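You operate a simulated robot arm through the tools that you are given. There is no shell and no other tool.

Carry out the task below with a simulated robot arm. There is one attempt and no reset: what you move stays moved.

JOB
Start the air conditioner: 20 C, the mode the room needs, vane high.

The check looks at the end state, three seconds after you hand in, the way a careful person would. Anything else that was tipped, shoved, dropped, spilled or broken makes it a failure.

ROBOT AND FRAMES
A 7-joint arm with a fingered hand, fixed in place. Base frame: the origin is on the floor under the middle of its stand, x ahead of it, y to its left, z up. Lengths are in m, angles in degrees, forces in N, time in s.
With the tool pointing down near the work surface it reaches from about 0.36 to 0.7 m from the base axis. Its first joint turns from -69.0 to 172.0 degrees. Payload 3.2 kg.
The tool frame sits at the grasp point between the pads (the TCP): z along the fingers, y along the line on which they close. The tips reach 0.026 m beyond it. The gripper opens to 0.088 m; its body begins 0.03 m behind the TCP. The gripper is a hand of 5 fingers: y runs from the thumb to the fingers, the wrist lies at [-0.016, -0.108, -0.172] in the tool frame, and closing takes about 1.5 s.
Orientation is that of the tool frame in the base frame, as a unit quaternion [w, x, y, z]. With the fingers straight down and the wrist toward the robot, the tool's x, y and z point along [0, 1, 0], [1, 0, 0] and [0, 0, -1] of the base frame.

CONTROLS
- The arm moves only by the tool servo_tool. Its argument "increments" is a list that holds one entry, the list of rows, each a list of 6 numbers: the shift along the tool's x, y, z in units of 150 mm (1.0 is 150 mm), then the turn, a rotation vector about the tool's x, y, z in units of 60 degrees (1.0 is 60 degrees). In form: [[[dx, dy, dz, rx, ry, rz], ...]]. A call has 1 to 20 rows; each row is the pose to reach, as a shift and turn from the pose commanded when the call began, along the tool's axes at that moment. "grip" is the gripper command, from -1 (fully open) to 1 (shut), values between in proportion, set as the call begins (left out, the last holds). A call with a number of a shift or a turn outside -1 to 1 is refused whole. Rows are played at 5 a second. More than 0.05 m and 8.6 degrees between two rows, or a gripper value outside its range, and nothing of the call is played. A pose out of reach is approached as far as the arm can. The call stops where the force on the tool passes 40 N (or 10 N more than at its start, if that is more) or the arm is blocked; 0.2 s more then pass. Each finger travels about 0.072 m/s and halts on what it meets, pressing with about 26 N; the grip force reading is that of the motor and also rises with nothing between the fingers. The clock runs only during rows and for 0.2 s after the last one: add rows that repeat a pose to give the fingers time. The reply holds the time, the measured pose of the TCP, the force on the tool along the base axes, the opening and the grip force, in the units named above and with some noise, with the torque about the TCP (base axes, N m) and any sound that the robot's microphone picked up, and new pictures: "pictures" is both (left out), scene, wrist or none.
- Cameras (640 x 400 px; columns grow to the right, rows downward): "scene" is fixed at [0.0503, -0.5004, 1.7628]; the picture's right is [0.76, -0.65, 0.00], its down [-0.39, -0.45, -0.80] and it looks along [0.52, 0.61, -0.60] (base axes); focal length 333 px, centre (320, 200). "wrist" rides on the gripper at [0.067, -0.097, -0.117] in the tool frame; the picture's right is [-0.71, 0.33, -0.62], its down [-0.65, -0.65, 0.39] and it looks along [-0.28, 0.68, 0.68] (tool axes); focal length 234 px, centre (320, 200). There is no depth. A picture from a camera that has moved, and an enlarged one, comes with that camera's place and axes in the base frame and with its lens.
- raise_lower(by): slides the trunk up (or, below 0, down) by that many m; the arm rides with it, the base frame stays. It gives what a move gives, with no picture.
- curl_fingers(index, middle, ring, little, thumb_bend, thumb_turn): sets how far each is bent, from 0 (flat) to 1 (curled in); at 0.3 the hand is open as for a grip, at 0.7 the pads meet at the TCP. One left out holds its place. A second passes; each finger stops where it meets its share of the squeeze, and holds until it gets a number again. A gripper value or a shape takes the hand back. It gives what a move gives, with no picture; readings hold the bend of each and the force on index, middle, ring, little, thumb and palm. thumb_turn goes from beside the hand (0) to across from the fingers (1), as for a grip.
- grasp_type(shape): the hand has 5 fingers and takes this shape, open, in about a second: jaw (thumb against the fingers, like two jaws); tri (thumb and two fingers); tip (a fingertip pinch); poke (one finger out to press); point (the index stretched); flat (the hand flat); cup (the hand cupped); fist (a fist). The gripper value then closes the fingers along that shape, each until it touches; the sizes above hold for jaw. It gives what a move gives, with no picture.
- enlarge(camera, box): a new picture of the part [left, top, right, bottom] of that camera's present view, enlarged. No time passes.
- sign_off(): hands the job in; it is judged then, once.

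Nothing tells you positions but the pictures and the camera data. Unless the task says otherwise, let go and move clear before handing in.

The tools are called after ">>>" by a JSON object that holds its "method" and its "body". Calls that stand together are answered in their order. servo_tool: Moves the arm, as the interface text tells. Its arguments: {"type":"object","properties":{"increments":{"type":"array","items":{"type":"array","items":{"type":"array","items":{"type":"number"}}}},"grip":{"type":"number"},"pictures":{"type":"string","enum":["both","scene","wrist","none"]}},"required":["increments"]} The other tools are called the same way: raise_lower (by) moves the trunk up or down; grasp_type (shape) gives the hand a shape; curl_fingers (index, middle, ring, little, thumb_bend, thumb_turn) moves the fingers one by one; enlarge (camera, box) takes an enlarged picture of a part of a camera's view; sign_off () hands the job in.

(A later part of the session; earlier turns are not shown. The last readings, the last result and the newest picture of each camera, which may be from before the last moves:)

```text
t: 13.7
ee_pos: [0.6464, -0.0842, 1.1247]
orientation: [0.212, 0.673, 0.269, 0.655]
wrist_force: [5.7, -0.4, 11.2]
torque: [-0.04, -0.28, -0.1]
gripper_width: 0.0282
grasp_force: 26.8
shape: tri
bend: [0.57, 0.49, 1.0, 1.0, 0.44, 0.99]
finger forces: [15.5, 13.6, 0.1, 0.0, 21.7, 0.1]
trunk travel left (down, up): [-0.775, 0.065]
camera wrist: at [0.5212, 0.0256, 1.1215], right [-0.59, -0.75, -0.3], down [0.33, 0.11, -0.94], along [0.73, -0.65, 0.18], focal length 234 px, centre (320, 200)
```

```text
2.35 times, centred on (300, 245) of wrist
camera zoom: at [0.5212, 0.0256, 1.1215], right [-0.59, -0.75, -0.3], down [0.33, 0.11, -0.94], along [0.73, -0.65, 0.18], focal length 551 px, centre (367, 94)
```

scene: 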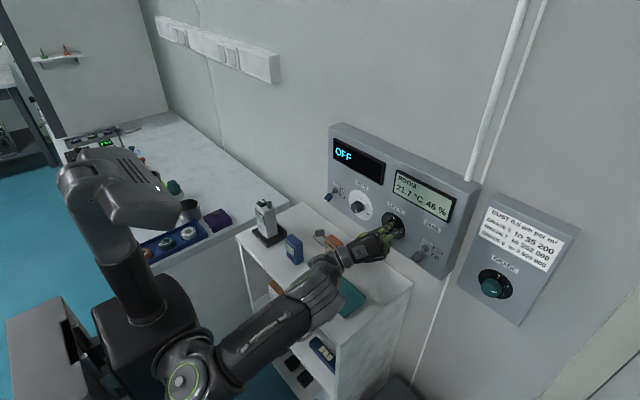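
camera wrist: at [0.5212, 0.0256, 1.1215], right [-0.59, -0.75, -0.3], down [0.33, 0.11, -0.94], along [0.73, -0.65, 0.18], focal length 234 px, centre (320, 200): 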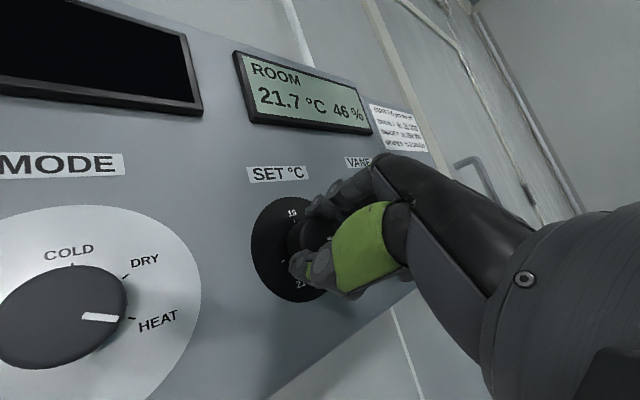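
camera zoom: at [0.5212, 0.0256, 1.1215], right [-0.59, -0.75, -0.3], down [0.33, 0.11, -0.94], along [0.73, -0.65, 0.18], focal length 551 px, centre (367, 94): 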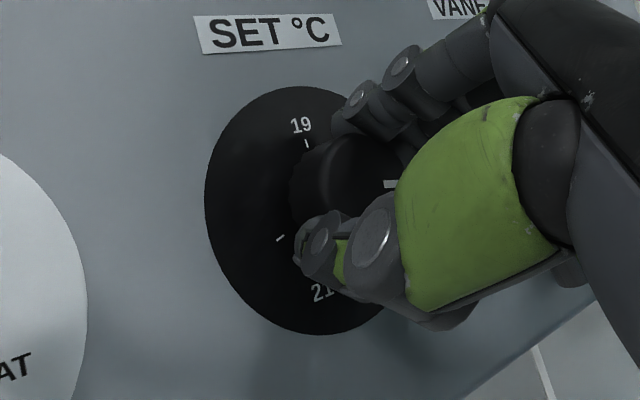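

The pointer looks to be close to the 20 mark. I'll open the hand and back straight off to check.

>>> {"method": "servo_tool", "body": {"increments": [[[0, 0, 0, 0, 0, 0], [0, 0, 0, 0, 0, 0], [0, 0, 0, 0, 0, 0], [0, 0, 0, 0, 0, 0], [0, 0, 0, 0, 0, 0]]], "grip": -1, "pictures": "none"}}

>>> {"method": "servo_tool", "body": {"increments": [[[0, -0.012, -0.15, 0, 0, 0], [0, -0.024, -0.3, 0, 0, 0], [0, -0.041, -0.465, 0, 0, 0]]]}}

>>> {"method": "enlarge", "body": {"camera": "wrist", "box": [180, 140, 380, 310]}}

>>> {"method": "enlarge", "body": {"camera": "scene", "box": [340, 160, 440, 260]}}

```text
t: 14.9
ee_pos: [0.6463, -0.0833, 1.1243]
orientation: [0.212, 0.674, 0.271, 0.653]
wrist_force: [-0.1, 0.2, 0.2]
torque: [0.01, -0.01, -0.01]
gripper_width: 0.0877
grasp_force: 0.1
shape: tri
bend: [0.3, 0.3, 0.99, 0.99, 0.3, 0.97]
finger forces: [0.0, 0.0, 0.0, 0.0, 0.0, 0.0]
trunk travel left (down, up): [-0.775, 0.065]
```

```text
t: 15.7
ee_pos: [0.5748, -0.0827, 1.1252]
orientation: [0.213, 0.674, 0.27, 0.654]
wrist_force: [-0.1, -0.1, -0.2]
torque: [0.01, 0.01, -0.01]
gripper_width: 0.0877
grasp_force: 0.1
shape: tri
bend: [0.3, 0.3, 0.99, 0.99, 0.3, 0.97]
finger forces: [0.0, 0.0, 0.1, 0.1, 0.0, 0.0]
trunk travel left (down, up): [-0.775, 0.065]
camera wrist: at [0.4499, 0.0253, 1.1212], right [-0.59, -0.75, -0.29], down [0.33, 0.11, -0.94], along [0.73, -0.65, 0.18], focal length 234 px, centre (320, 200)
```

scene: 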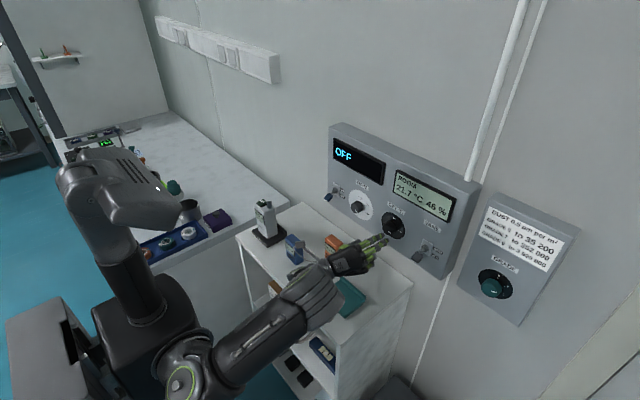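
wrist: 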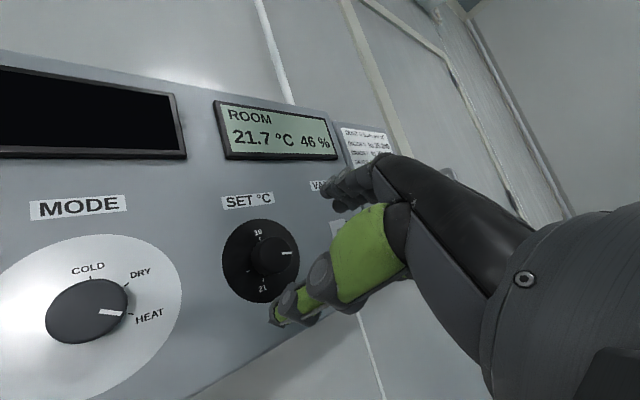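

```text
2.35 times, centred on (280, 225) of wrist
camera zoom: at [0.4499, 0.0253, 1.1212], right [-0.59, -0.75, -0.29], down [0.33, 0.11, -0.94], along [0.73, -0.65, 0.18], focal length 551 px, centre (414, 141)
```

zoom: 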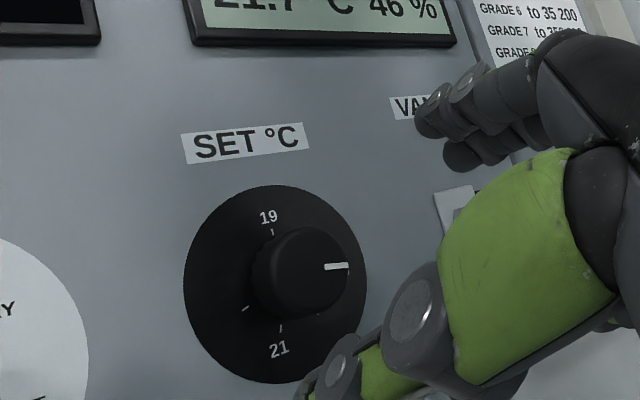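

```text
4.00 times, centred on (390, 210) of scene
camera zoom: at [0.0503, -0.5004, 1.7628], right [0.76, -0.65, 0.0], down [-0.39, -0.45, -0.8], along [0.52, 0.61, -0.6], focal length 1331 px, centre (40, 160)
```

zoom: 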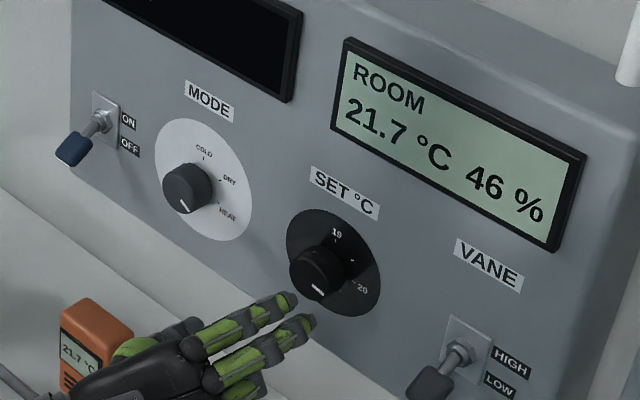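

The pointer looks very close to the 20 tick. I'll magnify further to judge the angle accurately.

>>> {"method": "enlarge", "body": {"camera": "wrist", "box": [218, 214, 304, 306]}}

>>> {"method": "enlarge", "body": {"camera": "scene", "box": [408, 208, 440, 243]}}

>>> {"method": "enlarge", "body": {"camera": "scene", "box": [376, 205, 416, 245]}}

```text
4.35 times, centred on (261, 260) of wrist
camera zoom: at [0.4499, 0.0253, 1.1212], right [-0.59, -0.75, -0.29], down [0.33, 0.11, -0.94], along [0.73, -0.65, 0.18], focal length 1018 px, centre (576, -61)
```

zoom: 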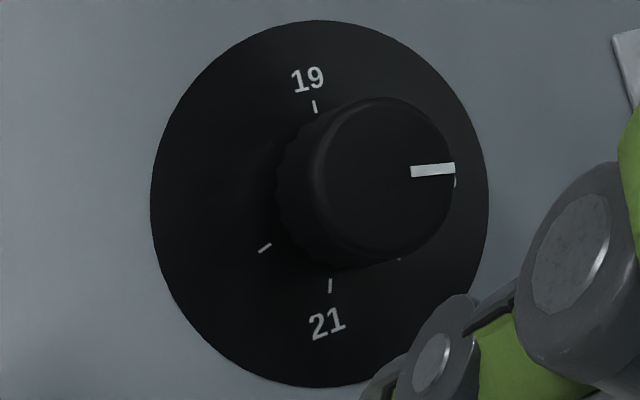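

```text
11.43 times, centred on (424, 226) of scene
camera zoom: at [0.0503, -0.5004, 1.7628], right [0.76, -0.65, 0.0], down [-0.39, -0.45, -0.8], along [0.52, 0.61, -0.6], focal length 3804 px, centre (-869, -91)
```

zoom: 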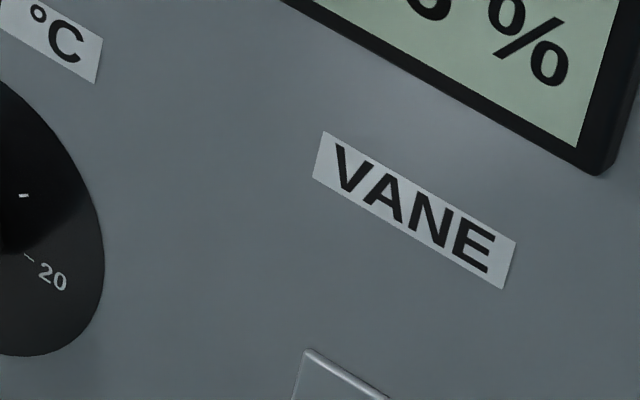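

```text
10.00 times, centred on (396, 225) of scene
camera zoom: at [0.0503, -0.5004, 1.7628], right [0.76, -0.65, 0.0], down [-0.39, -0.45, -0.8], along [0.52, 0.61, -0.6], focal length 3328 px, centre (-440, -50)
```

zoom: 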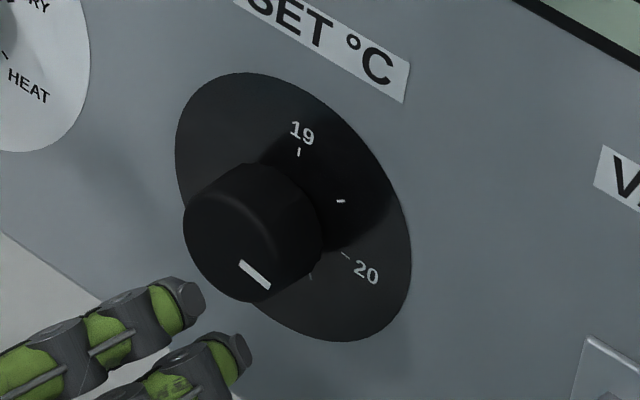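

SET reads 20 (pointer at about 100–104°, tick at 101°). Next is the MODE knob (axis y≈0.049, z≈1.121). I'll shift left at this standoff while adding tilt, to keep the wrist high above the boxes.

>>> {"method": "servo_tool", "body": {"increments": [[[0.184, -0.228, 0.02, 0.056, 0, 0], [0.367, -0.456, 0.04, 0.111, 0, 0], [0.551, -0.684, 0.06, 0.167, 0, 0], [0.551, -0.684, 0.06, 0.167, 0, 0]]]}}

>>> {"method": "enlarge", "body": {"camera": "scene", "box": [220, 160, 420, 320]}}

```text
t: 16.7
ee_pos: [0.5763, 0.048, 1.1223]
orientation: [0.153, 0.691, 0.326, 0.627]
wrist_force: [1.0, 0.8, 0.3]
torque: [-0.04, 0.0, -0.01]
gripper_width: 0.0879
grasp_force: 0.0
shape: tri
bend: [0.3, 0.3, 0.99, 0.99, 0.3, 0.97]
finger forces: [0.0, 0.0, 0.0, 0.1, 0.1, 0.1]
trunk travel left (down, up): [-0.775, 0.065]
camera wrist: at [0.4379, 0.1396, 1.1333], right [-0.52, -0.82, -0.23], down [0.21, 0.14, -0.97], along [0.83, -0.55, 0.09], focal length 234 px, centre (320, 200)
```

scene: 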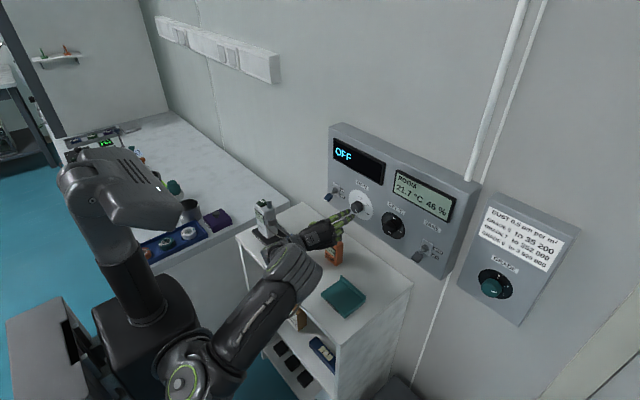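
wrist: 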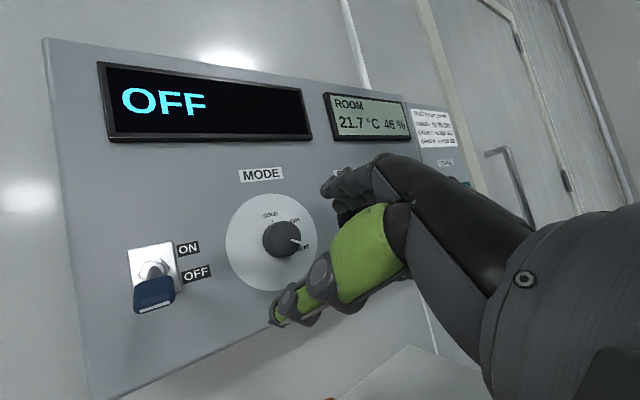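

```text
2.50 times, centred on (320, 240) of scene
camera zoom: at [0.0503, -0.5004, 1.7628], right [0.76, -0.65, 0.0], down [-0.39, -0.45, -0.8], along [0.52, 0.61, -0.6], focal length 832 px, centre (320, 100)
```

zoom: 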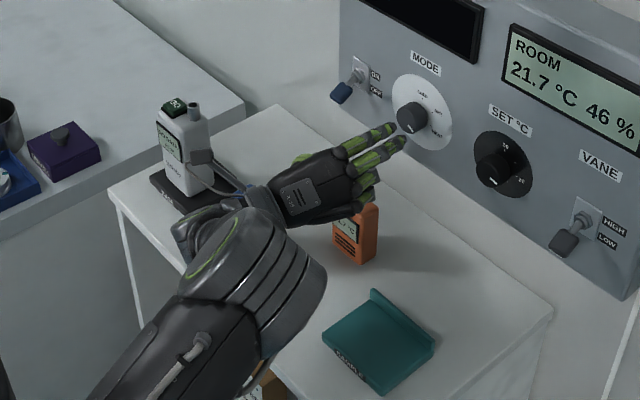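

The hand is in front of the MODE knob with clearance over the boxes. I'll roll 10° further clockwise and then advance onto the knob.

>>> {"method": "servo_tool", "body": {"increments": [[[0, 0, 0, 0, 0.0215, 0.08], [0, 0, 0, 0, 0.043, 0.161], [0, 0, 0, 0, 0.043, 0.161]]], "pictures": "none"}}

>>> {"method": "servo_tool", "body": {"increments": [[[0.003, 0.035, 0.144, 0, 0, 0], [0.007, 0.07, 0.288, 0, 0, 0], [0.007, 0.09, 0.36, 0, 0, 0], [0.007, 0.105, 0.4315, 0, 0, 0], [0.007, 0.105, 0.4315, 0, 0, 0]]]}}

>>> {"method": "enlarge", "body": {"camera": "scene", "box": [260, 160, 420, 290]}}

>>> {"method": "enlarge", "body": {"camera": "wrist", "box": [160, 120, 400, 330]}}

```text
t: 17.5
ee_pos: [0.5758, 0.0491, 1.121]
orientation: [0.092, 0.701, 0.27, 0.654]
wrist_force: [-0.6, -0.5, -1.0]
torque: [0.0, 0.0, 0.0]
gripper_width: 0.0878
grasp_force: 0.0
shape: tri
bend: [0.3, 0.3, 0.99, 0.99, 0.3, 0.97]
finger forces: [0.1, 0.0, 0.0, 0.0, 0.1, 0.0]
trunk travel left (down, up): [-0.775, 0.065]
```

```text
t: 18.7
ee_pos: [0.6428, 0.0514, 1.1212]
orientation: [0.092, 0.701, 0.271, 0.654]
wrist_force: [0.0, -0.2, 0.0]
torque: [-0.01, 0.03, -0.02]
gripper_width: 0.0877
grasp_force: 0.0
shape: tri
bend: [0.3, 0.3, 0.99, 0.99, 0.3, 0.97]
finger forces: [0.0, 0.1, 0.0, 0.0, 0.1, 0.0]
trunk travel left (down, up): [-0.775, 0.065]
camera wrist: at [0.5052, 0.1389, 1.1487], right [-0.52, -0.77, -0.37], down [0.21, 0.31, -0.93], along [0.83, -0.56, 0.0], focal length 234 px, centre (320, 200)
```

scene: 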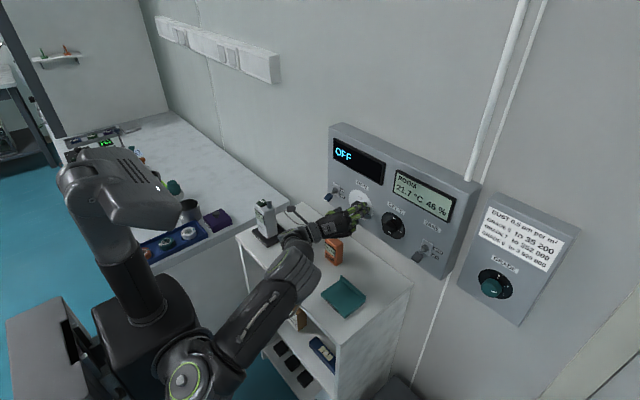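
wrist: 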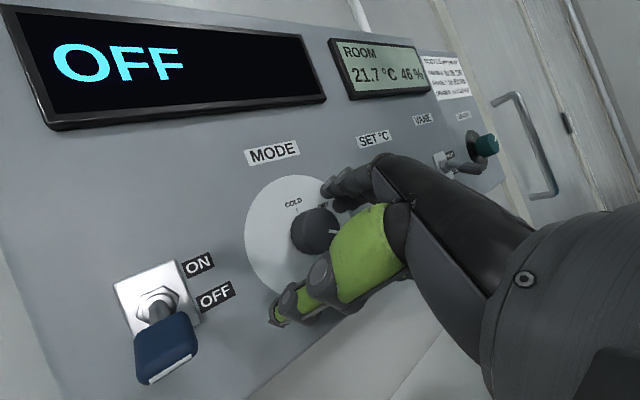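

```text
3.08 times, centred on (340, 225) of scene
camera zoom: at [0.0503, -0.5004, 1.7628], right [0.76, -0.65, 0.0], down [-0.39, -0.45, -0.8], along [0.52, 0.61, -0.6], focal length 1024 px, centre (258, 123)
```

zoom: 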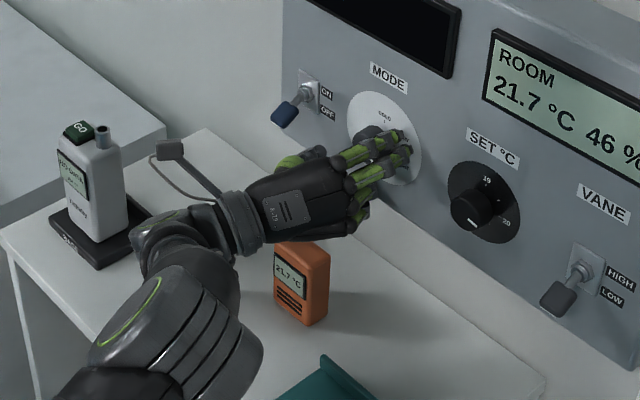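

```text
1.90 times, centred on (280, 225) of wrist
camera zoom: at [0.5052, 0.1389, 1.1487], right [-0.52, -0.77, -0.37], down [0.21, 0.31, -0.93], along [0.83, -0.56, 0.0], focal length 446 px, centre (396, 152)
```

zoom: 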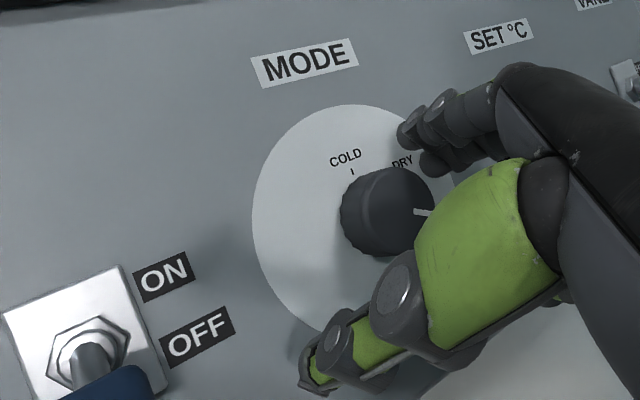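

The fingers straddle the MODE knob, thumb lower left and fingers upper right. I'll close the grip.

>>> {"method": "servo_tool", "body": {"increments": [[[0, 0, 0, 0, 0, 0], [0, 0, 0, 0, 0, 0], [0, 0, 0, 0, 0, 0], [0, 0, 0, 0, 0, 0], [0, 0, 0, 0, 0, 0], [0, 0, 0, 0, 0, 0], [0, 0, 0, 0, 0, 0]]], "grip": 1}}

>>> {"method": "enlarge", "body": {"camera": "wrist", "box": [160, 120, 400, 330]}}

```text
t: 20.3
ee_pos: [0.6435, 0.051, 1.1212]
orientation: [0.093, 0.702, 0.27, 0.652]
wrist_force: [1.0, 0.7, -1.0]
torque: [0.04, -0.09, -0.15]
gripper_width: 0.0301
grasp_force: 25.3
shape: tri
bend: [0.46, 0.39, 1.0, 1.0, 0.57, 1.0]
finger forces: [11.6, 10.5, 0.1, 0.1, 23.7, 0.1]
trunk travel left (down, up): [-0.775, 0.065]
camera wrist: at [0.5055, 0.1393, 1.1485], right [-0.52, -0.77, -0.37], down [0.21, 0.31, -0.93], along [0.83, -0.56, 0.0], focal length 234 px, centre (320, 200)
```

scene: 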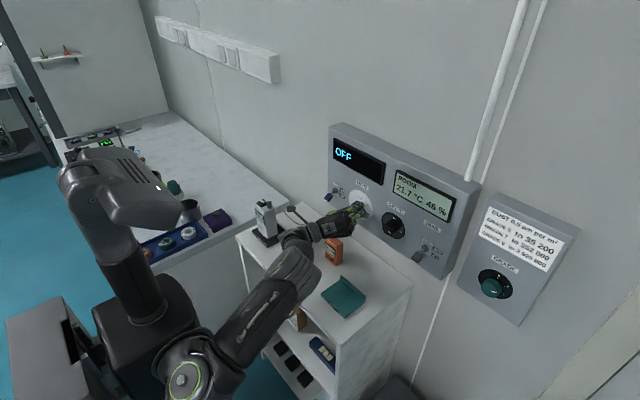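
wrist: 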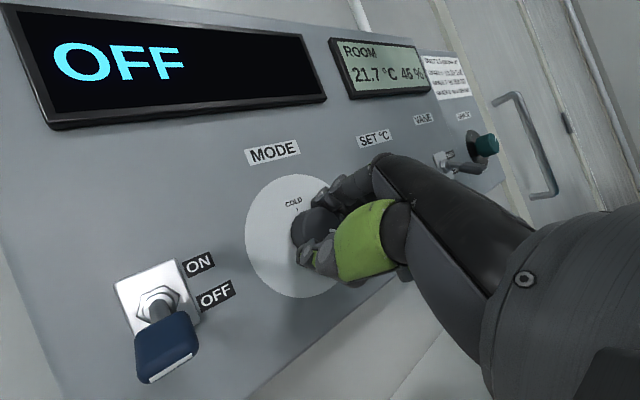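

```text
1.90 times, centred on (280, 225) of wrist
camera zoom: at [0.5055, 0.1393, 1.1485], right [-0.52, -0.77, -0.37], down [0.21, 0.31, -0.93], along [0.83, -0.56, 0.0], focal length 446 px, centre (396, 152)
```

zoom: 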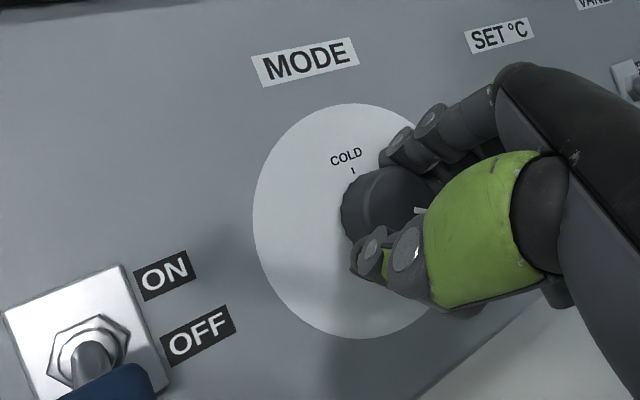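

The MODE knob is gripped (thumb ~24 N). I'll turn it 60° counterclockwise and check.

>>> {"method": "servo_tool", "body": {"increments": [[[0, 0, 0, 0, -0.032, -0.121], [0, 0, 0, 0, -0.065, -0.2415], [0, 0, 0, 0, -0.097, -0.362], [0, 0, 0, 0, -0.1295, -0.483], [0, 0, 0, 0, -0.162, -0.604], [0, 0, 0, 0, -0.194, -0.7245], [0, 0, 0, 0, -0.227, -0.845], [0, 0, 0, 0, -0.259, -0.966], [0, 0, 0, 0, -0.259, -0.966]]]}}

>>> {"method": "enlarge", "body": {"camera": "scene", "box": [260, 160, 420, 290]}}

>>> {"method": "enlarge", "body": {"camera": "wrist", "box": [160, 120, 400, 330]}}

```text
t: 22.3
ee_pos: [0.6441, 0.0465, 1.1193]
orientation: [0.43, 0.562, 0.561, 0.43]
wrist_force: [-2.7, -10.3, -9.9]
torque: [0.11, 0.03, -0.21]
gripper_width: 0.0276
grasp_force: 25.8
shape: tri
bend: [0.48, 0.41, 1.0, 1.0, 0.56, 1.0]
finger forces: [8.1, 10.6, 0.0, 0.0, 28.4, 0.1]
trunk travel left (down, up): [-0.775, 0.065]
camera wrist: at [0.5058, 0.1137, 1.0583], right [-0.52, -0.71, 0.48], down [0.2, -0.65, -0.73], along [0.83, -0.28, 0.48], focal length 234 px, centre (320, 200)
```

scene: 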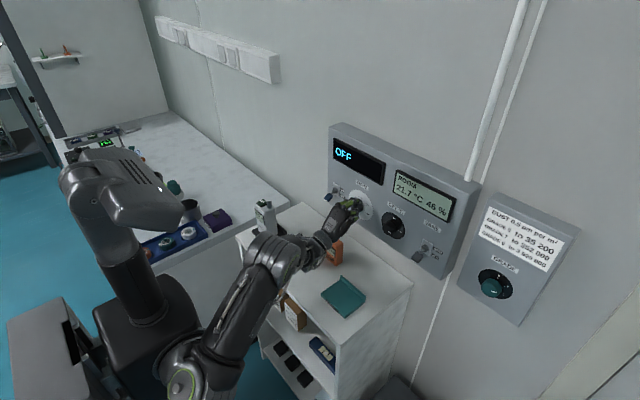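
wrist: 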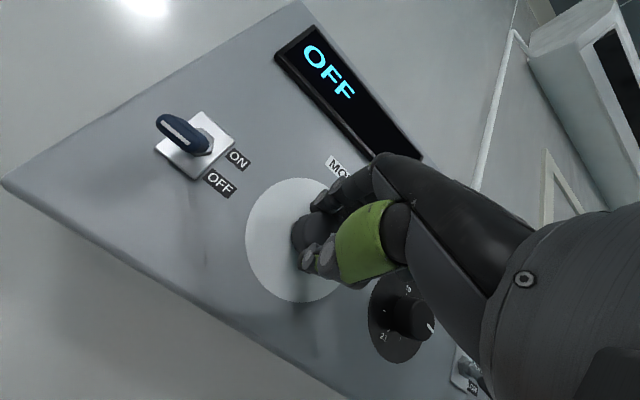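

```text
3.08 times, centred on (340, 225) of scene
camera zoom: at [0.0503, -0.5004, 1.7628], right [0.76, -0.65, 0.0], down [-0.39, -0.45, -0.8], along [0.52, 0.61, -0.6], focal length 1024 px, centre (258, 123)
```

zoom: 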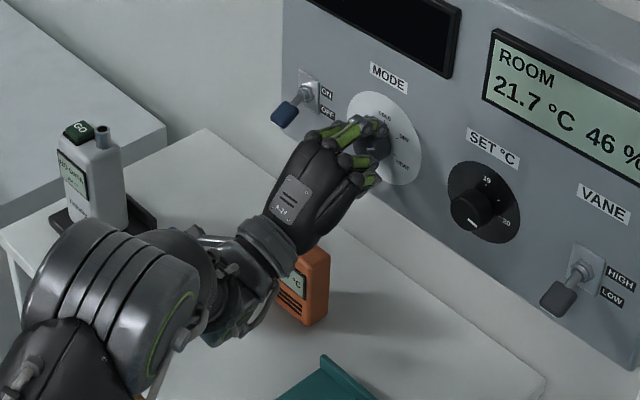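

```text
1.90 times, centred on (280, 225) of wrist
camera zoom: at [0.5058, 0.1137, 1.0583], right [-0.52, -0.71, 0.48], down [0.2, -0.65, -0.73], along [0.83, -0.28, 0.48], focal length 446 px, centre (396, 152)
```

zoom: 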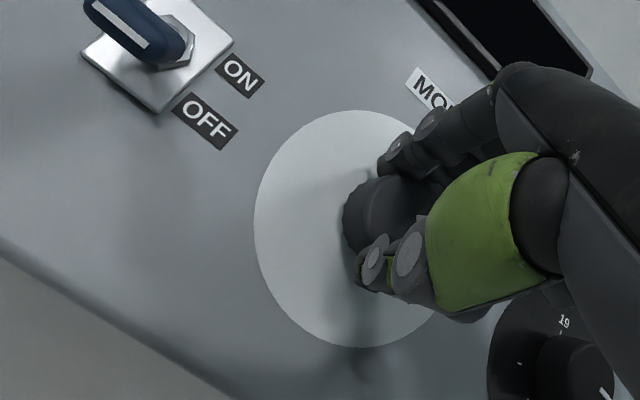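

The knob appears to have turned with the hand, with a slight side load (10 N) from a few mm of centring error. I'll zoom in to see the pointer.

>>> {"method": "enlarge", "body": {"camera": "scene", "box": [336, 178, 386, 228]}}

```text
8.00 times, centred on (361, 203) of scene
camera zoom: at [0.0503, -0.5004, 1.7628], right [0.76, -0.65, 0.0], down [-0.39, -0.45, -0.8], along [0.52, 0.61, -0.6], focal length 2662 px, centre (-8, 176)
```

zoom: 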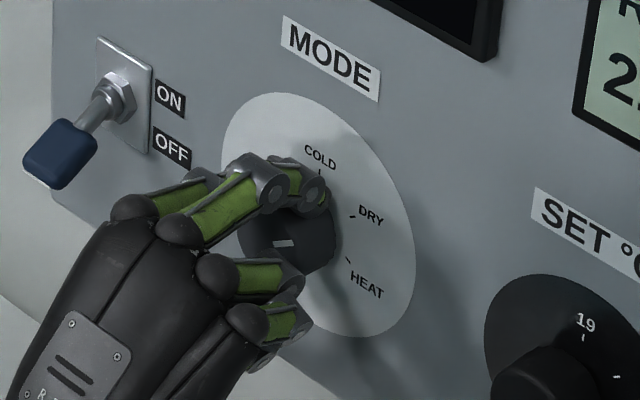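

The pointer is now at about 55–60°, on DRY. I'll continue counterclockwise with a small centring correction, 30° first, to watch the elbow near the blue box.

>>> {"method": "servo_tool", "body": {"increments": [[[-0.045, -0.021, 0.006, 0, -0.032, -0.121], [-0.051, -0.0206, 0.0055, 0, -0.065, -0.2415], [-0.057, -0.018, 0.005, 0, -0.097, -0.362], [-0.063, -0.016, 0.004, 0, -0.1295, -0.483], [-0.063, -0.016, 0.004, 0, -0.1295, -0.483]]]}}

>>> {"method": "enlarge", "body": {"camera": "scene", "box": [240, 170, 400, 300]}}

>>> {"method": "enlarge", "body": {"camera": "scene", "box": [336, 178, 386, 228]}}

```text
t: 23.5
ee_pos: [0.6438, 0.0412, 1.1181]
orientation: [0.562, 0.43, 0.653, 0.269]
wrist_force: [4.0, -0.2, 1.9]
torque: [-0.01, -0.18, 0.09]
gripper_width: 0.0284
grasp_force: 26.2
shape: tri
bend: [0.47, 0.4, 1.0, 1.0, 0.58, 1.0]
finger forces: [12.5, 12.3, 0.0, 0.0, 22.8, 0.1]
trunk travel left (down, up): [-0.775, 0.065]
camera wrist: at [0.5052, 0.0671, 1.0317], right [-0.52, -0.37, 0.77], down [0.21, -0.93, -0.31], along [0.83, 0.0, 0.56], focal length 234 px, centre (320, 200)
```

scene: 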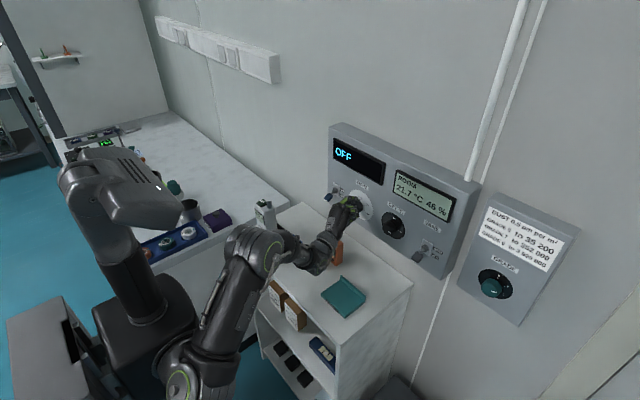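
wrist: 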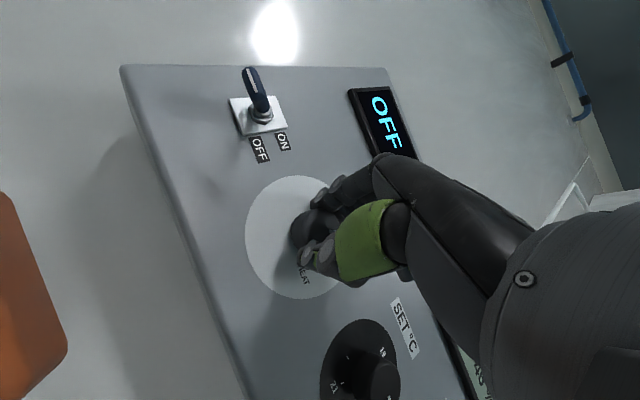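

```text
3.08 times, centred on (320, 235) of scene
camera zoom: at [0.0503, -0.5004, 1.7628], right [0.76, -0.65, 0.0], down [-0.39, -0.45, -0.8], along [0.52, 0.61, -0.6], focal length 1024 px, centre (320, 92)
```

zoom: 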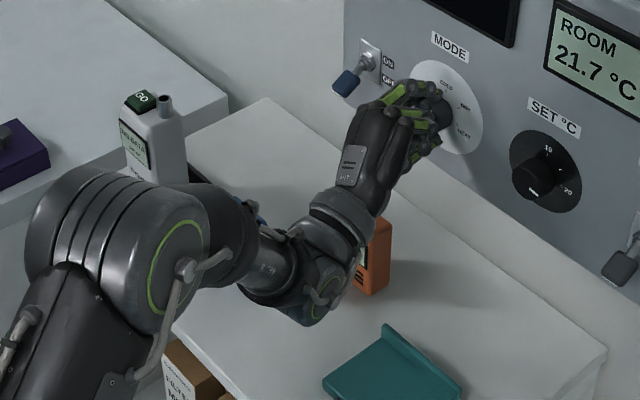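

```text
8.00 times, centred on (361, 203) of scene
camera zoom: at [0.0503, -0.5004, 1.7628], right [0.76, -0.65, 0.0], down [-0.39, -0.45, -0.8], along [0.52, 0.61, -0.6], focal length 2662 px, centre (-8, 176)
```

zoom: 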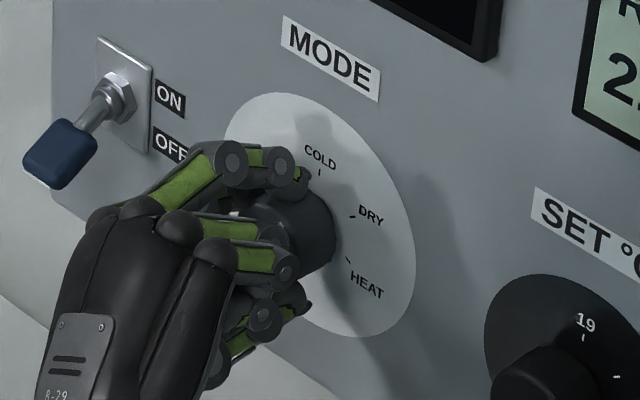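

Forces dropped to a few newtons, so the centring correction worked. I'll continue 15° more and re-check the arm's clearance.

>>> {"method": "servo_tool", "body": {"increments": [[[-0.006, 0.001, 0, 0, -0.032, -0.121], [-0.012, 0.002, 0, 0, -0.065, -0.2415], [-0.012, 0.002, 0, 0, -0.065, -0.2415]]]}}

>>> {"method": "enlarge", "body": {"camera": "scene", "box": [220, 170, 380, 300]}}

```text
t: 24.3
ee_pos: [0.6436, 0.0327, 1.119]
orientation: [0.606, 0.37, 0.681, 0.182]
wrist_force: [-15.8, 25.3, -2.3]
torque: [-0.17, -0.44, 1.16]
gripper_width: 0.0335
grasp_force: 25.7
shape: tri
bend: [0.4, 0.37, 1.0, 1.0, 0.82, 0.98]
finger forces: [22.4, 13.2, 0.0, 0.0, 21.9, 0.0]
trunk travel left (down, up): [-0.775, 0.065]
camera wrist: at [0.5044, 0.0399, 1.0306], right [-0.51, -0.17, 0.84], down [0.18, -0.98, -0.08], along [0.84, 0.11, 0.53], focal length 234 px, centre (320, 200)
```

scene: 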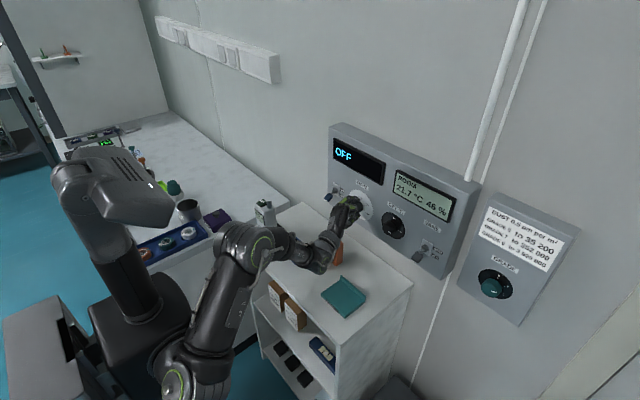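
wrist: 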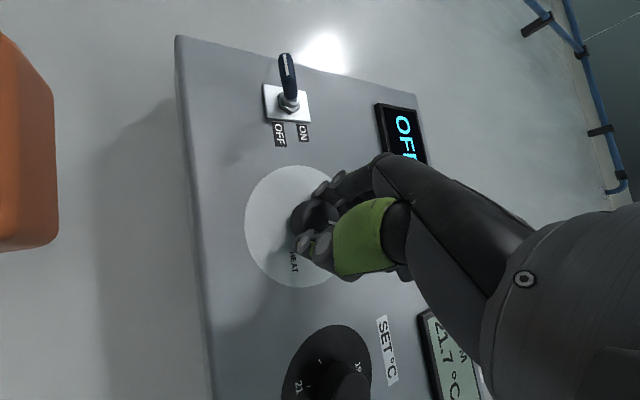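

```text
3.08 times, centred on (300, 235) of scene
camera zoom: at [0.0503, -0.5004, 1.7628], right [0.76, -0.65, 0.0], down [-0.39, -0.45, -0.8], along [0.52, 0.61, -0.6], focal length 1024 px, centre (382, 92)
```

zoom: 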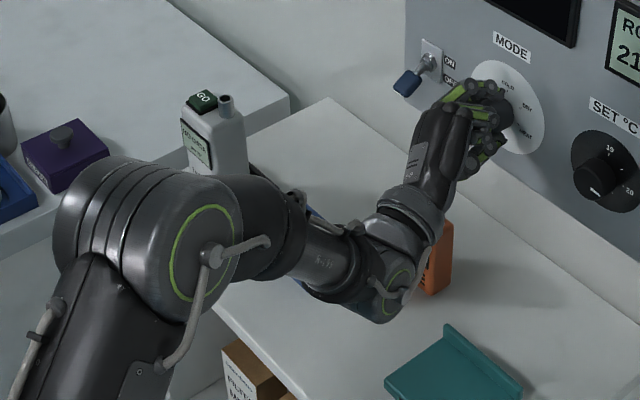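

The side force rose to 25 N and the TCP sits 8 mm off in y, possibly lag while the arm reconfigures. I'll hold the pose briefly to see whether it settles before doing anything else.

>>> {"method": "servo_tool", "body": {"increments": [[[0, 0, 0, 0, 0, 0], [0, 0, 0, 0, 0, 0]]]}}

>>> {"method": "enlarge", "body": {"camera": "scene", "box": [336, 178, 386, 228]}}

```text
t: 24.9
ee_pos: [0.6446, 0.0313, 1.1202]
orientation: [0.606, 0.372, 0.679, 0.181]
wrist_force: [-17.3, 24.1, -7.5]
torque: [-0.19, -0.23, 1.03]
gripper_width: 0.0328
grasp_force: 25.6
shape: tri
bend: [0.39, 0.39, 1.0, 1.0, 0.83, 0.97]
finger forces: [23.0, 9.8, 0.0, 0.1, 22.7, 0.1]
trunk travel left (down, up): [-0.775, 0.065]
camera wrist: at [0.5049, 0.039, 1.0315], right [-0.51, -0.17, 0.84], down [0.18, -0.98, -0.09], along [0.84, 0.11, 0.53], focal length 234 px, centre (320, 200)
```

scene: 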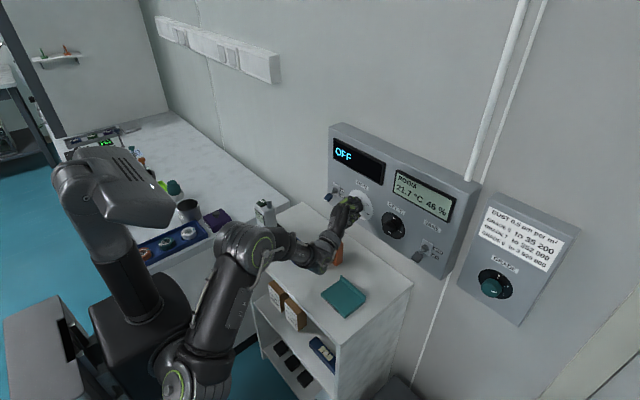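
wrist: 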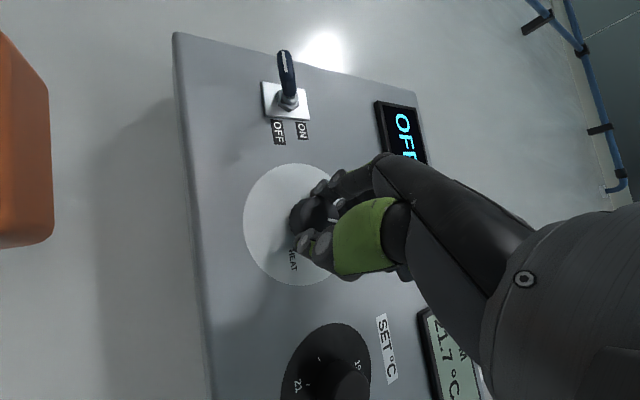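

```text
8.00 times, centred on (361, 203) of scene
camera zoom: at [0.0503, -0.5004, 1.7628], right [0.76, -0.65, 0.0], down [-0.39, -0.45, -0.8], along [0.52, 0.61, -0.6], focal length 2662 px, centre (-8, 176)
```

zoom: 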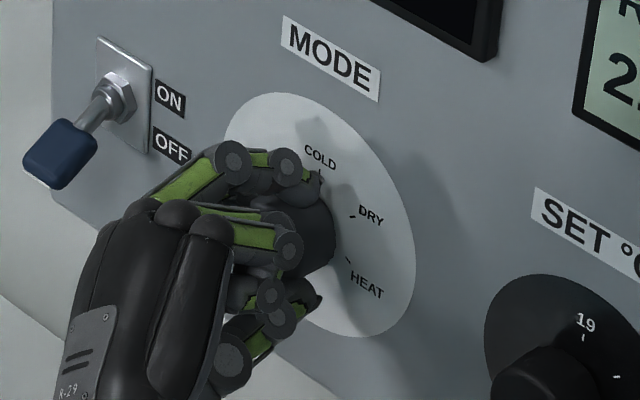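

The deviation persists, so something may be limiting the arm. I'll inspect closely around the forearm and the blue box.

>>> {"method": "enlarge", "body": {"camera": "scene", "box": [205, 190, 355, 300]}}

>>> {"method": "enlarge", "body": {"camera": "scene", "box": [270, 215, 330, 275]}}

>>> {"method": "enlarge", "body": {"camera": "scene", "box": [0, 120, 300, 400]}}

```text
3.64 times, centred on (280, 245) of scene
camera zoom: at [0.0503, -0.5004, 1.7628], right [0.76, -0.65, 0.0], down [-0.39, -0.45, -0.8], along [0.52, 0.61, -0.6], focal length 1210 px, centre (466, 36)
```

zoom: 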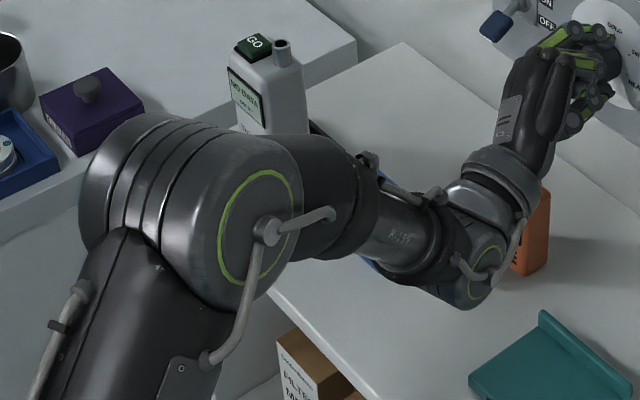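

```text
6.67 times, centred on (300, 245) of scene
camera zoom: at [0.0503, -0.5004, 1.7628], right [0.76, -0.65, 0.0], down [-0.39, -0.45, -0.8], along [0.52, 0.61, -0.6], focal length 2219 px, centre (453, -100)
```

zoom: 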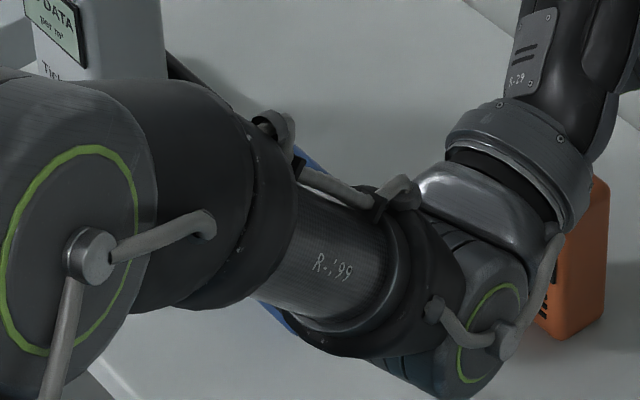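

```text
1.43 times, centred on (150, 260) of scene
camera zoom: at [0.0503, -0.5004, 1.7628], right [0.76, -0.65, 0.0], down [-0.39, -0.45, -0.8], along [0.52, 0.61, -0.6], focal length 476 px, centre (563, 114)
```

zoom: 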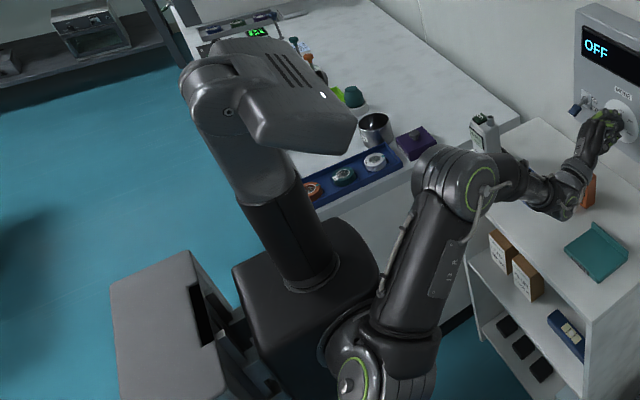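

The blue box is still in its place and the forearm passes in front of it. I'll check the pointer and the knob in the wrist view.

>>> {"method": "enlarge", "body": {"camera": "wrist", "box": [230, 150, 370, 290]}}

>>> {"method": "enlarge", "body": {"camera": "scene", "box": [346, 190, 376, 220]}}

```text
2.86 times, centred on (300, 220) of wrist
camera zoom: at [0.5049, 0.039, 1.0315], right [-0.51, -0.17, 0.84], down [0.18, -0.98, -0.09], along [0.84, 0.11, 0.53], focal length 669 px, centre (377, 143)
```

zoom: 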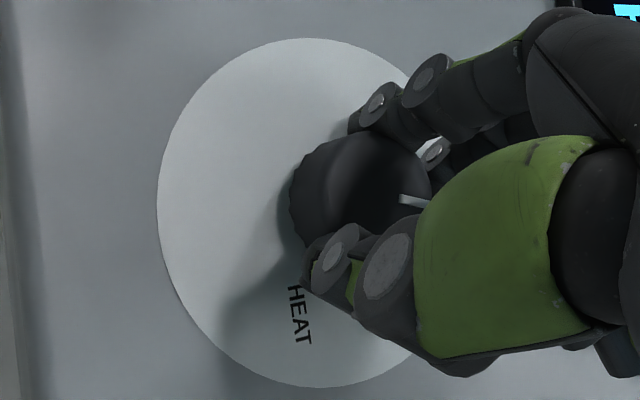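

```text
13.33 times, centred on (361, 205) of scene
camera zoom: at [0.0503, -0.5004, 1.7628], right [0.76, -0.65, 0.0], down [-0.39, -0.45, -0.8], along [0.52, 0.61, -0.6], focal length 4438 px, centre (-227, 133)
```

zoom: 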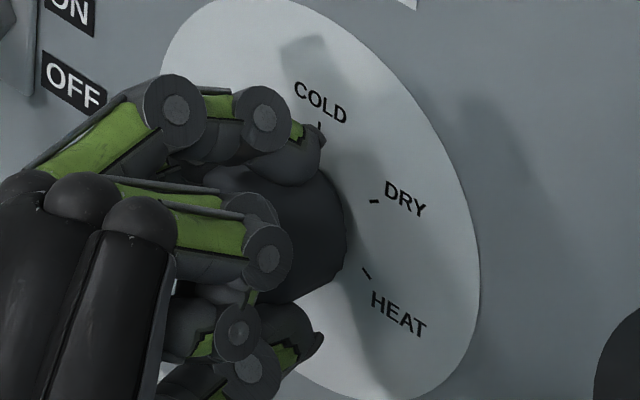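

The pointer is at about 20°, between DRY and COLD. To remove the side load I'll release here, then re-grip with a more comfortable roll for the last part.

>>> {"method": "servo_tool", "body": {"increments": [[[0, 0, 0, 0, 0, 0], [0, 0, 0, 0, 0, 0], [0, 0, 0, 0, 0, 0], [0, 0, 0, 0, 0, 0], [0, 0, 0, 0, 0, 0]]], "grip": -1}}

>>> {"method": "enlarge", "body": {"camera": "wrist", "box": [230, 150, 370, 290]}}

```text
t: 26.1
ee_pos: [0.6452, 0.02, 1.1266]
orientation: [0.607, 0.378, 0.674, 0.185]
wrist_force: [-12.5, -3.0, -0.7]
torque: [0.13, -0.31, 0.07]
gripper_width: 0.0848
grasp_force: 0.0
shape: tri
bend: [0.3, 0.36, 0.99, 0.99, 0.3, 0.97]
finger forces: [0.0, 11.5, 0.0, 0.0, 0.1, 0.0]
trunk travel left (down, up): [-0.775, 0.065]
camera wrist: at [0.5078, 0.0309, 1.0354], right [-0.52, -0.17, 0.84], down [0.17, -0.98, -0.1], along [0.84, 0.09, 0.54], focal length 234 px, centre (320, 200)
```

scene: 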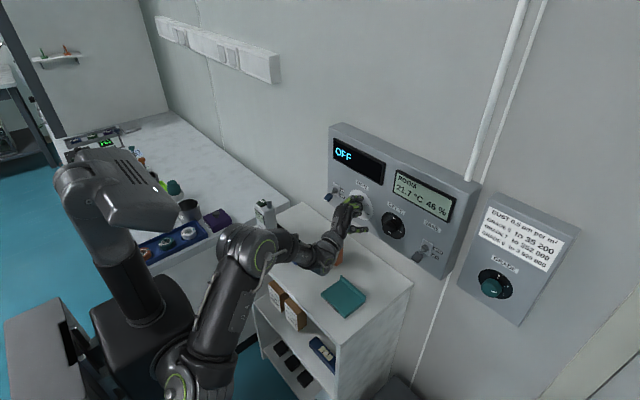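
wrist: 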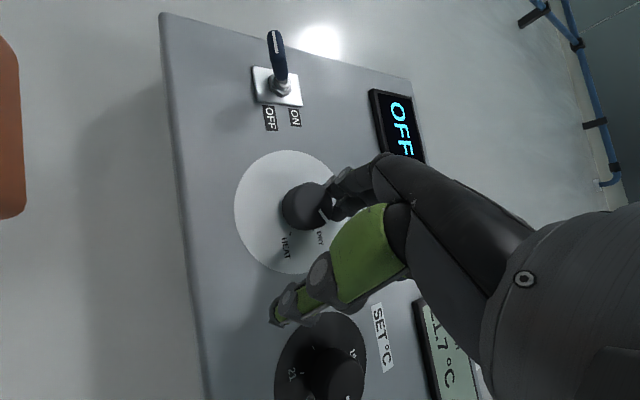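

```text
2.86 times, centred on (300, 220) of wrist
camera zoom: at [0.5078, 0.0309, 1.0354], right [-0.52, -0.17, 0.84], down [0.17, -0.98, -0.1], along [0.84, 0.09, 0.54], focal length 669 px, centre (377, 143)
```

zoom: 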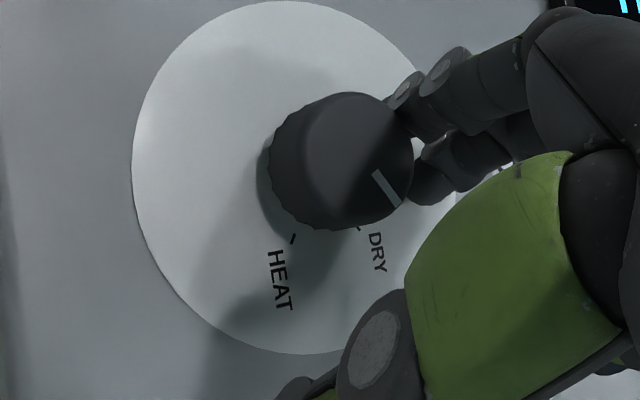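

After release the arm drifted about 20 mm in −y, and the knob sits near DRY. This roll angle evidently isn't tracked well here. I'll back straight out, then return to a roll range that tracked well.

>>> {"method": "servo_tool", "body": {"increments": [[[0, -0.03, -0.11, 0, 0, 0], [0, -0.06, -0.226, 0, 0, 0], [0, -0.09, -0.34, 0, 0, 0], [0, -0.121, -0.451, 0, 0, 0], [0, -0.121, -0.451, 0, 0, 0]]]}}

>>> {"method": "enlarge", "body": {"camera": "scene", "box": [205, 170, 385, 300]}}

```text
t: 27.3
ee_pos: [0.5809, 0.021, 1.1339]
orientation: [0.606, 0.384, 0.67, 0.19]
wrist_force: [1.5, 0.1, 0.1]
torque: [0.02, 0.0, 0.0]
gripper_width: 0.0878
grasp_force: 0.0
shape: tri
bend: [0.3, 0.3, 0.99, 0.99, 0.3, 0.97]
finger forces: [0.1, 0.0, 0.0, 0.1, 0.1, 0.0]
trunk travel left (down, up): [-0.775, 0.065]
camera wrist: at [0.4427, 0.0333, 1.0408], right [-0.53, -0.18, 0.83], down [0.17, -0.98, -0.11], along [0.83, 0.08, 0.55], focal length 234 px, centre (320, 200)
```

scene: 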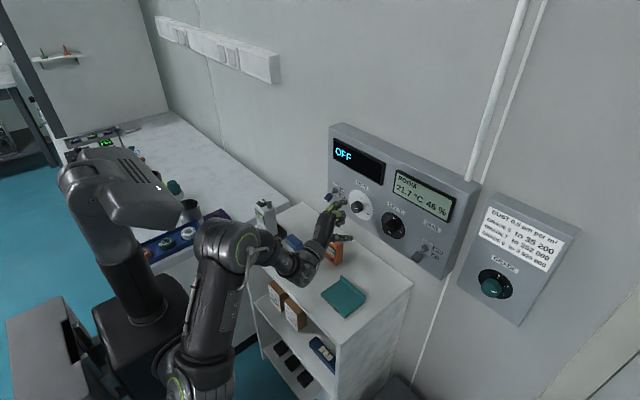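
wrist: 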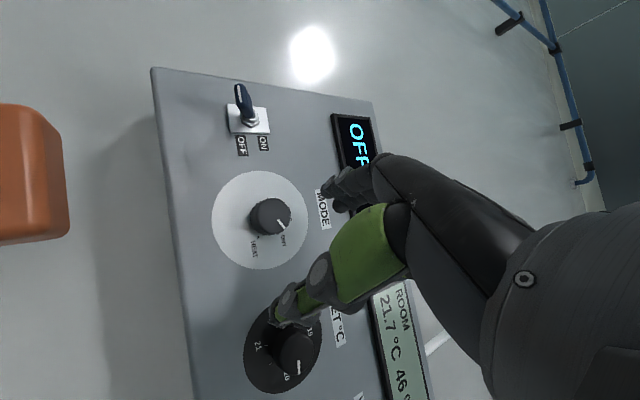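

```text
3.08 times, centred on (295, 235) of scene
camera zoom: at [0.0503, -0.5004, 1.7628], right [0.76, -0.65, 0.0], down [-0.39, -0.45, -0.8], along [0.52, 0.61, -0.6], focal length 1024 px, centre (397, 92)
```

zoom: 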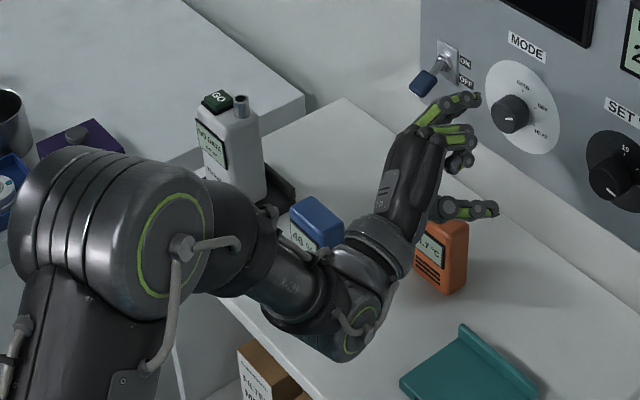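

The boxes look undisturbed, and at this standoff the arm still shows the offset, so it's a roll-dependent arm limit. I'll roll back to upright.

>>> {"method": "servo_tool", "body": {"increments": [[[0, 0, 0, 0, 0.032, 0.121], [0, 0, 0, 0, 0.065, 0.2415], [0, 0, 0, 0, 0.097, 0.362], [0, 0, 0, 0, 0.1295, 0.483], [0, 0, 0, 0, 0.162, 0.604], [0, 0, 0, 0, 0.194, 0.7245], [0, 0, 0, 0, 0.194, 0.7245], [0, 0, 0, 0, 0.194, 0.7245]]]}}

>>> {"method": "enlarge", "body": {"camera": "scene", "box": [205, 170, 385, 300]}}

>>> {"method": "enlarge", "body": {"camera": "wrist", "box": [150, 120, 330, 300]}}

```text
t: 29.1
ee_pos: [0.5725, 0.0402, 1.1199]
orientation: [0.43, 0.561, 0.561, 0.431]
wrist_force: [-0.1, -0.1, -0.9]
torque: [0.01, 0.03, 0.01]
gripper_width: 0.0882
grasp_force: 0.0
shape: tri
bend: [0.3, 0.3, 0.99, 0.99, 0.3, 0.97]
finger forces: [0.1, 0.0, 0.0, 0.1, 0.0, 0.0]
trunk travel left (down, up): [-0.775, 0.065]
camera wrist: at [0.4348, 0.107, 1.0575], right [-0.52, -0.71, 0.48], down [0.2, -0.65, -0.73], along [0.83, -0.28, 0.48], focal length 234 px, centre (320, 200)
```

scene: 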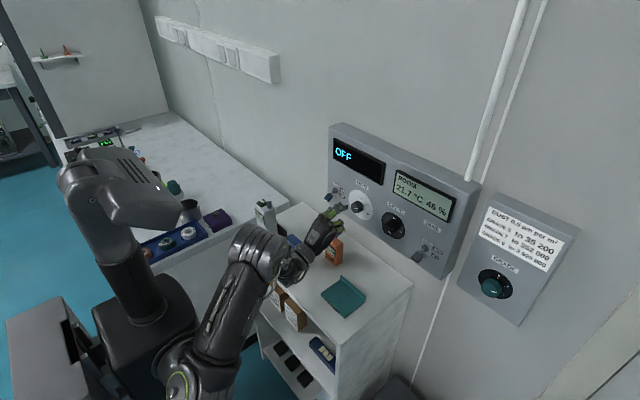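
wrist: 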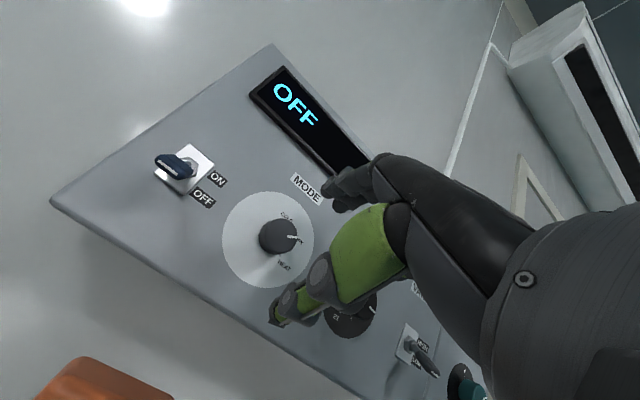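

```text
3.08 times, centred on (295, 235) of scene
camera zoom: at [0.0503, -0.5004, 1.7628], right [0.76, -0.65, 0.0], down [-0.39, -0.45, -0.8], along [0.52, 0.61, -0.6], focal length 1024 px, centre (397, 92)
```

zoom: 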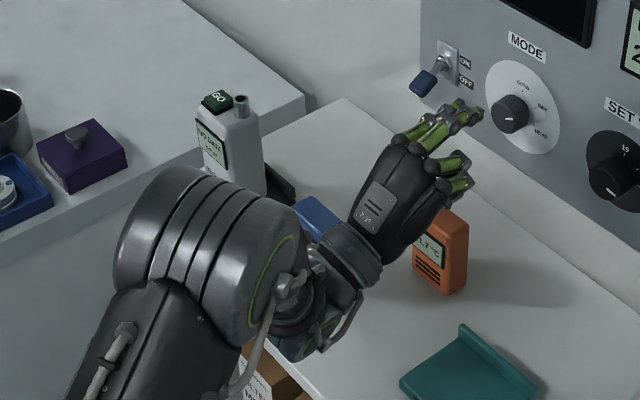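

```text
2.22 times, centred on (240, 210) of wrist
camera zoom: at [0.4348, 0.107, 1.0575], right [-0.52, -0.71, 0.48], down [0.2, -0.65, -0.73], along [0.83, -0.28, 0.48], focal length 520 px, centre (498, 178)
```

zoom: 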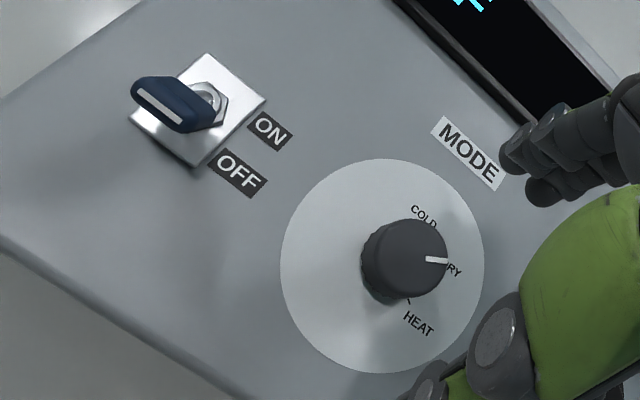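

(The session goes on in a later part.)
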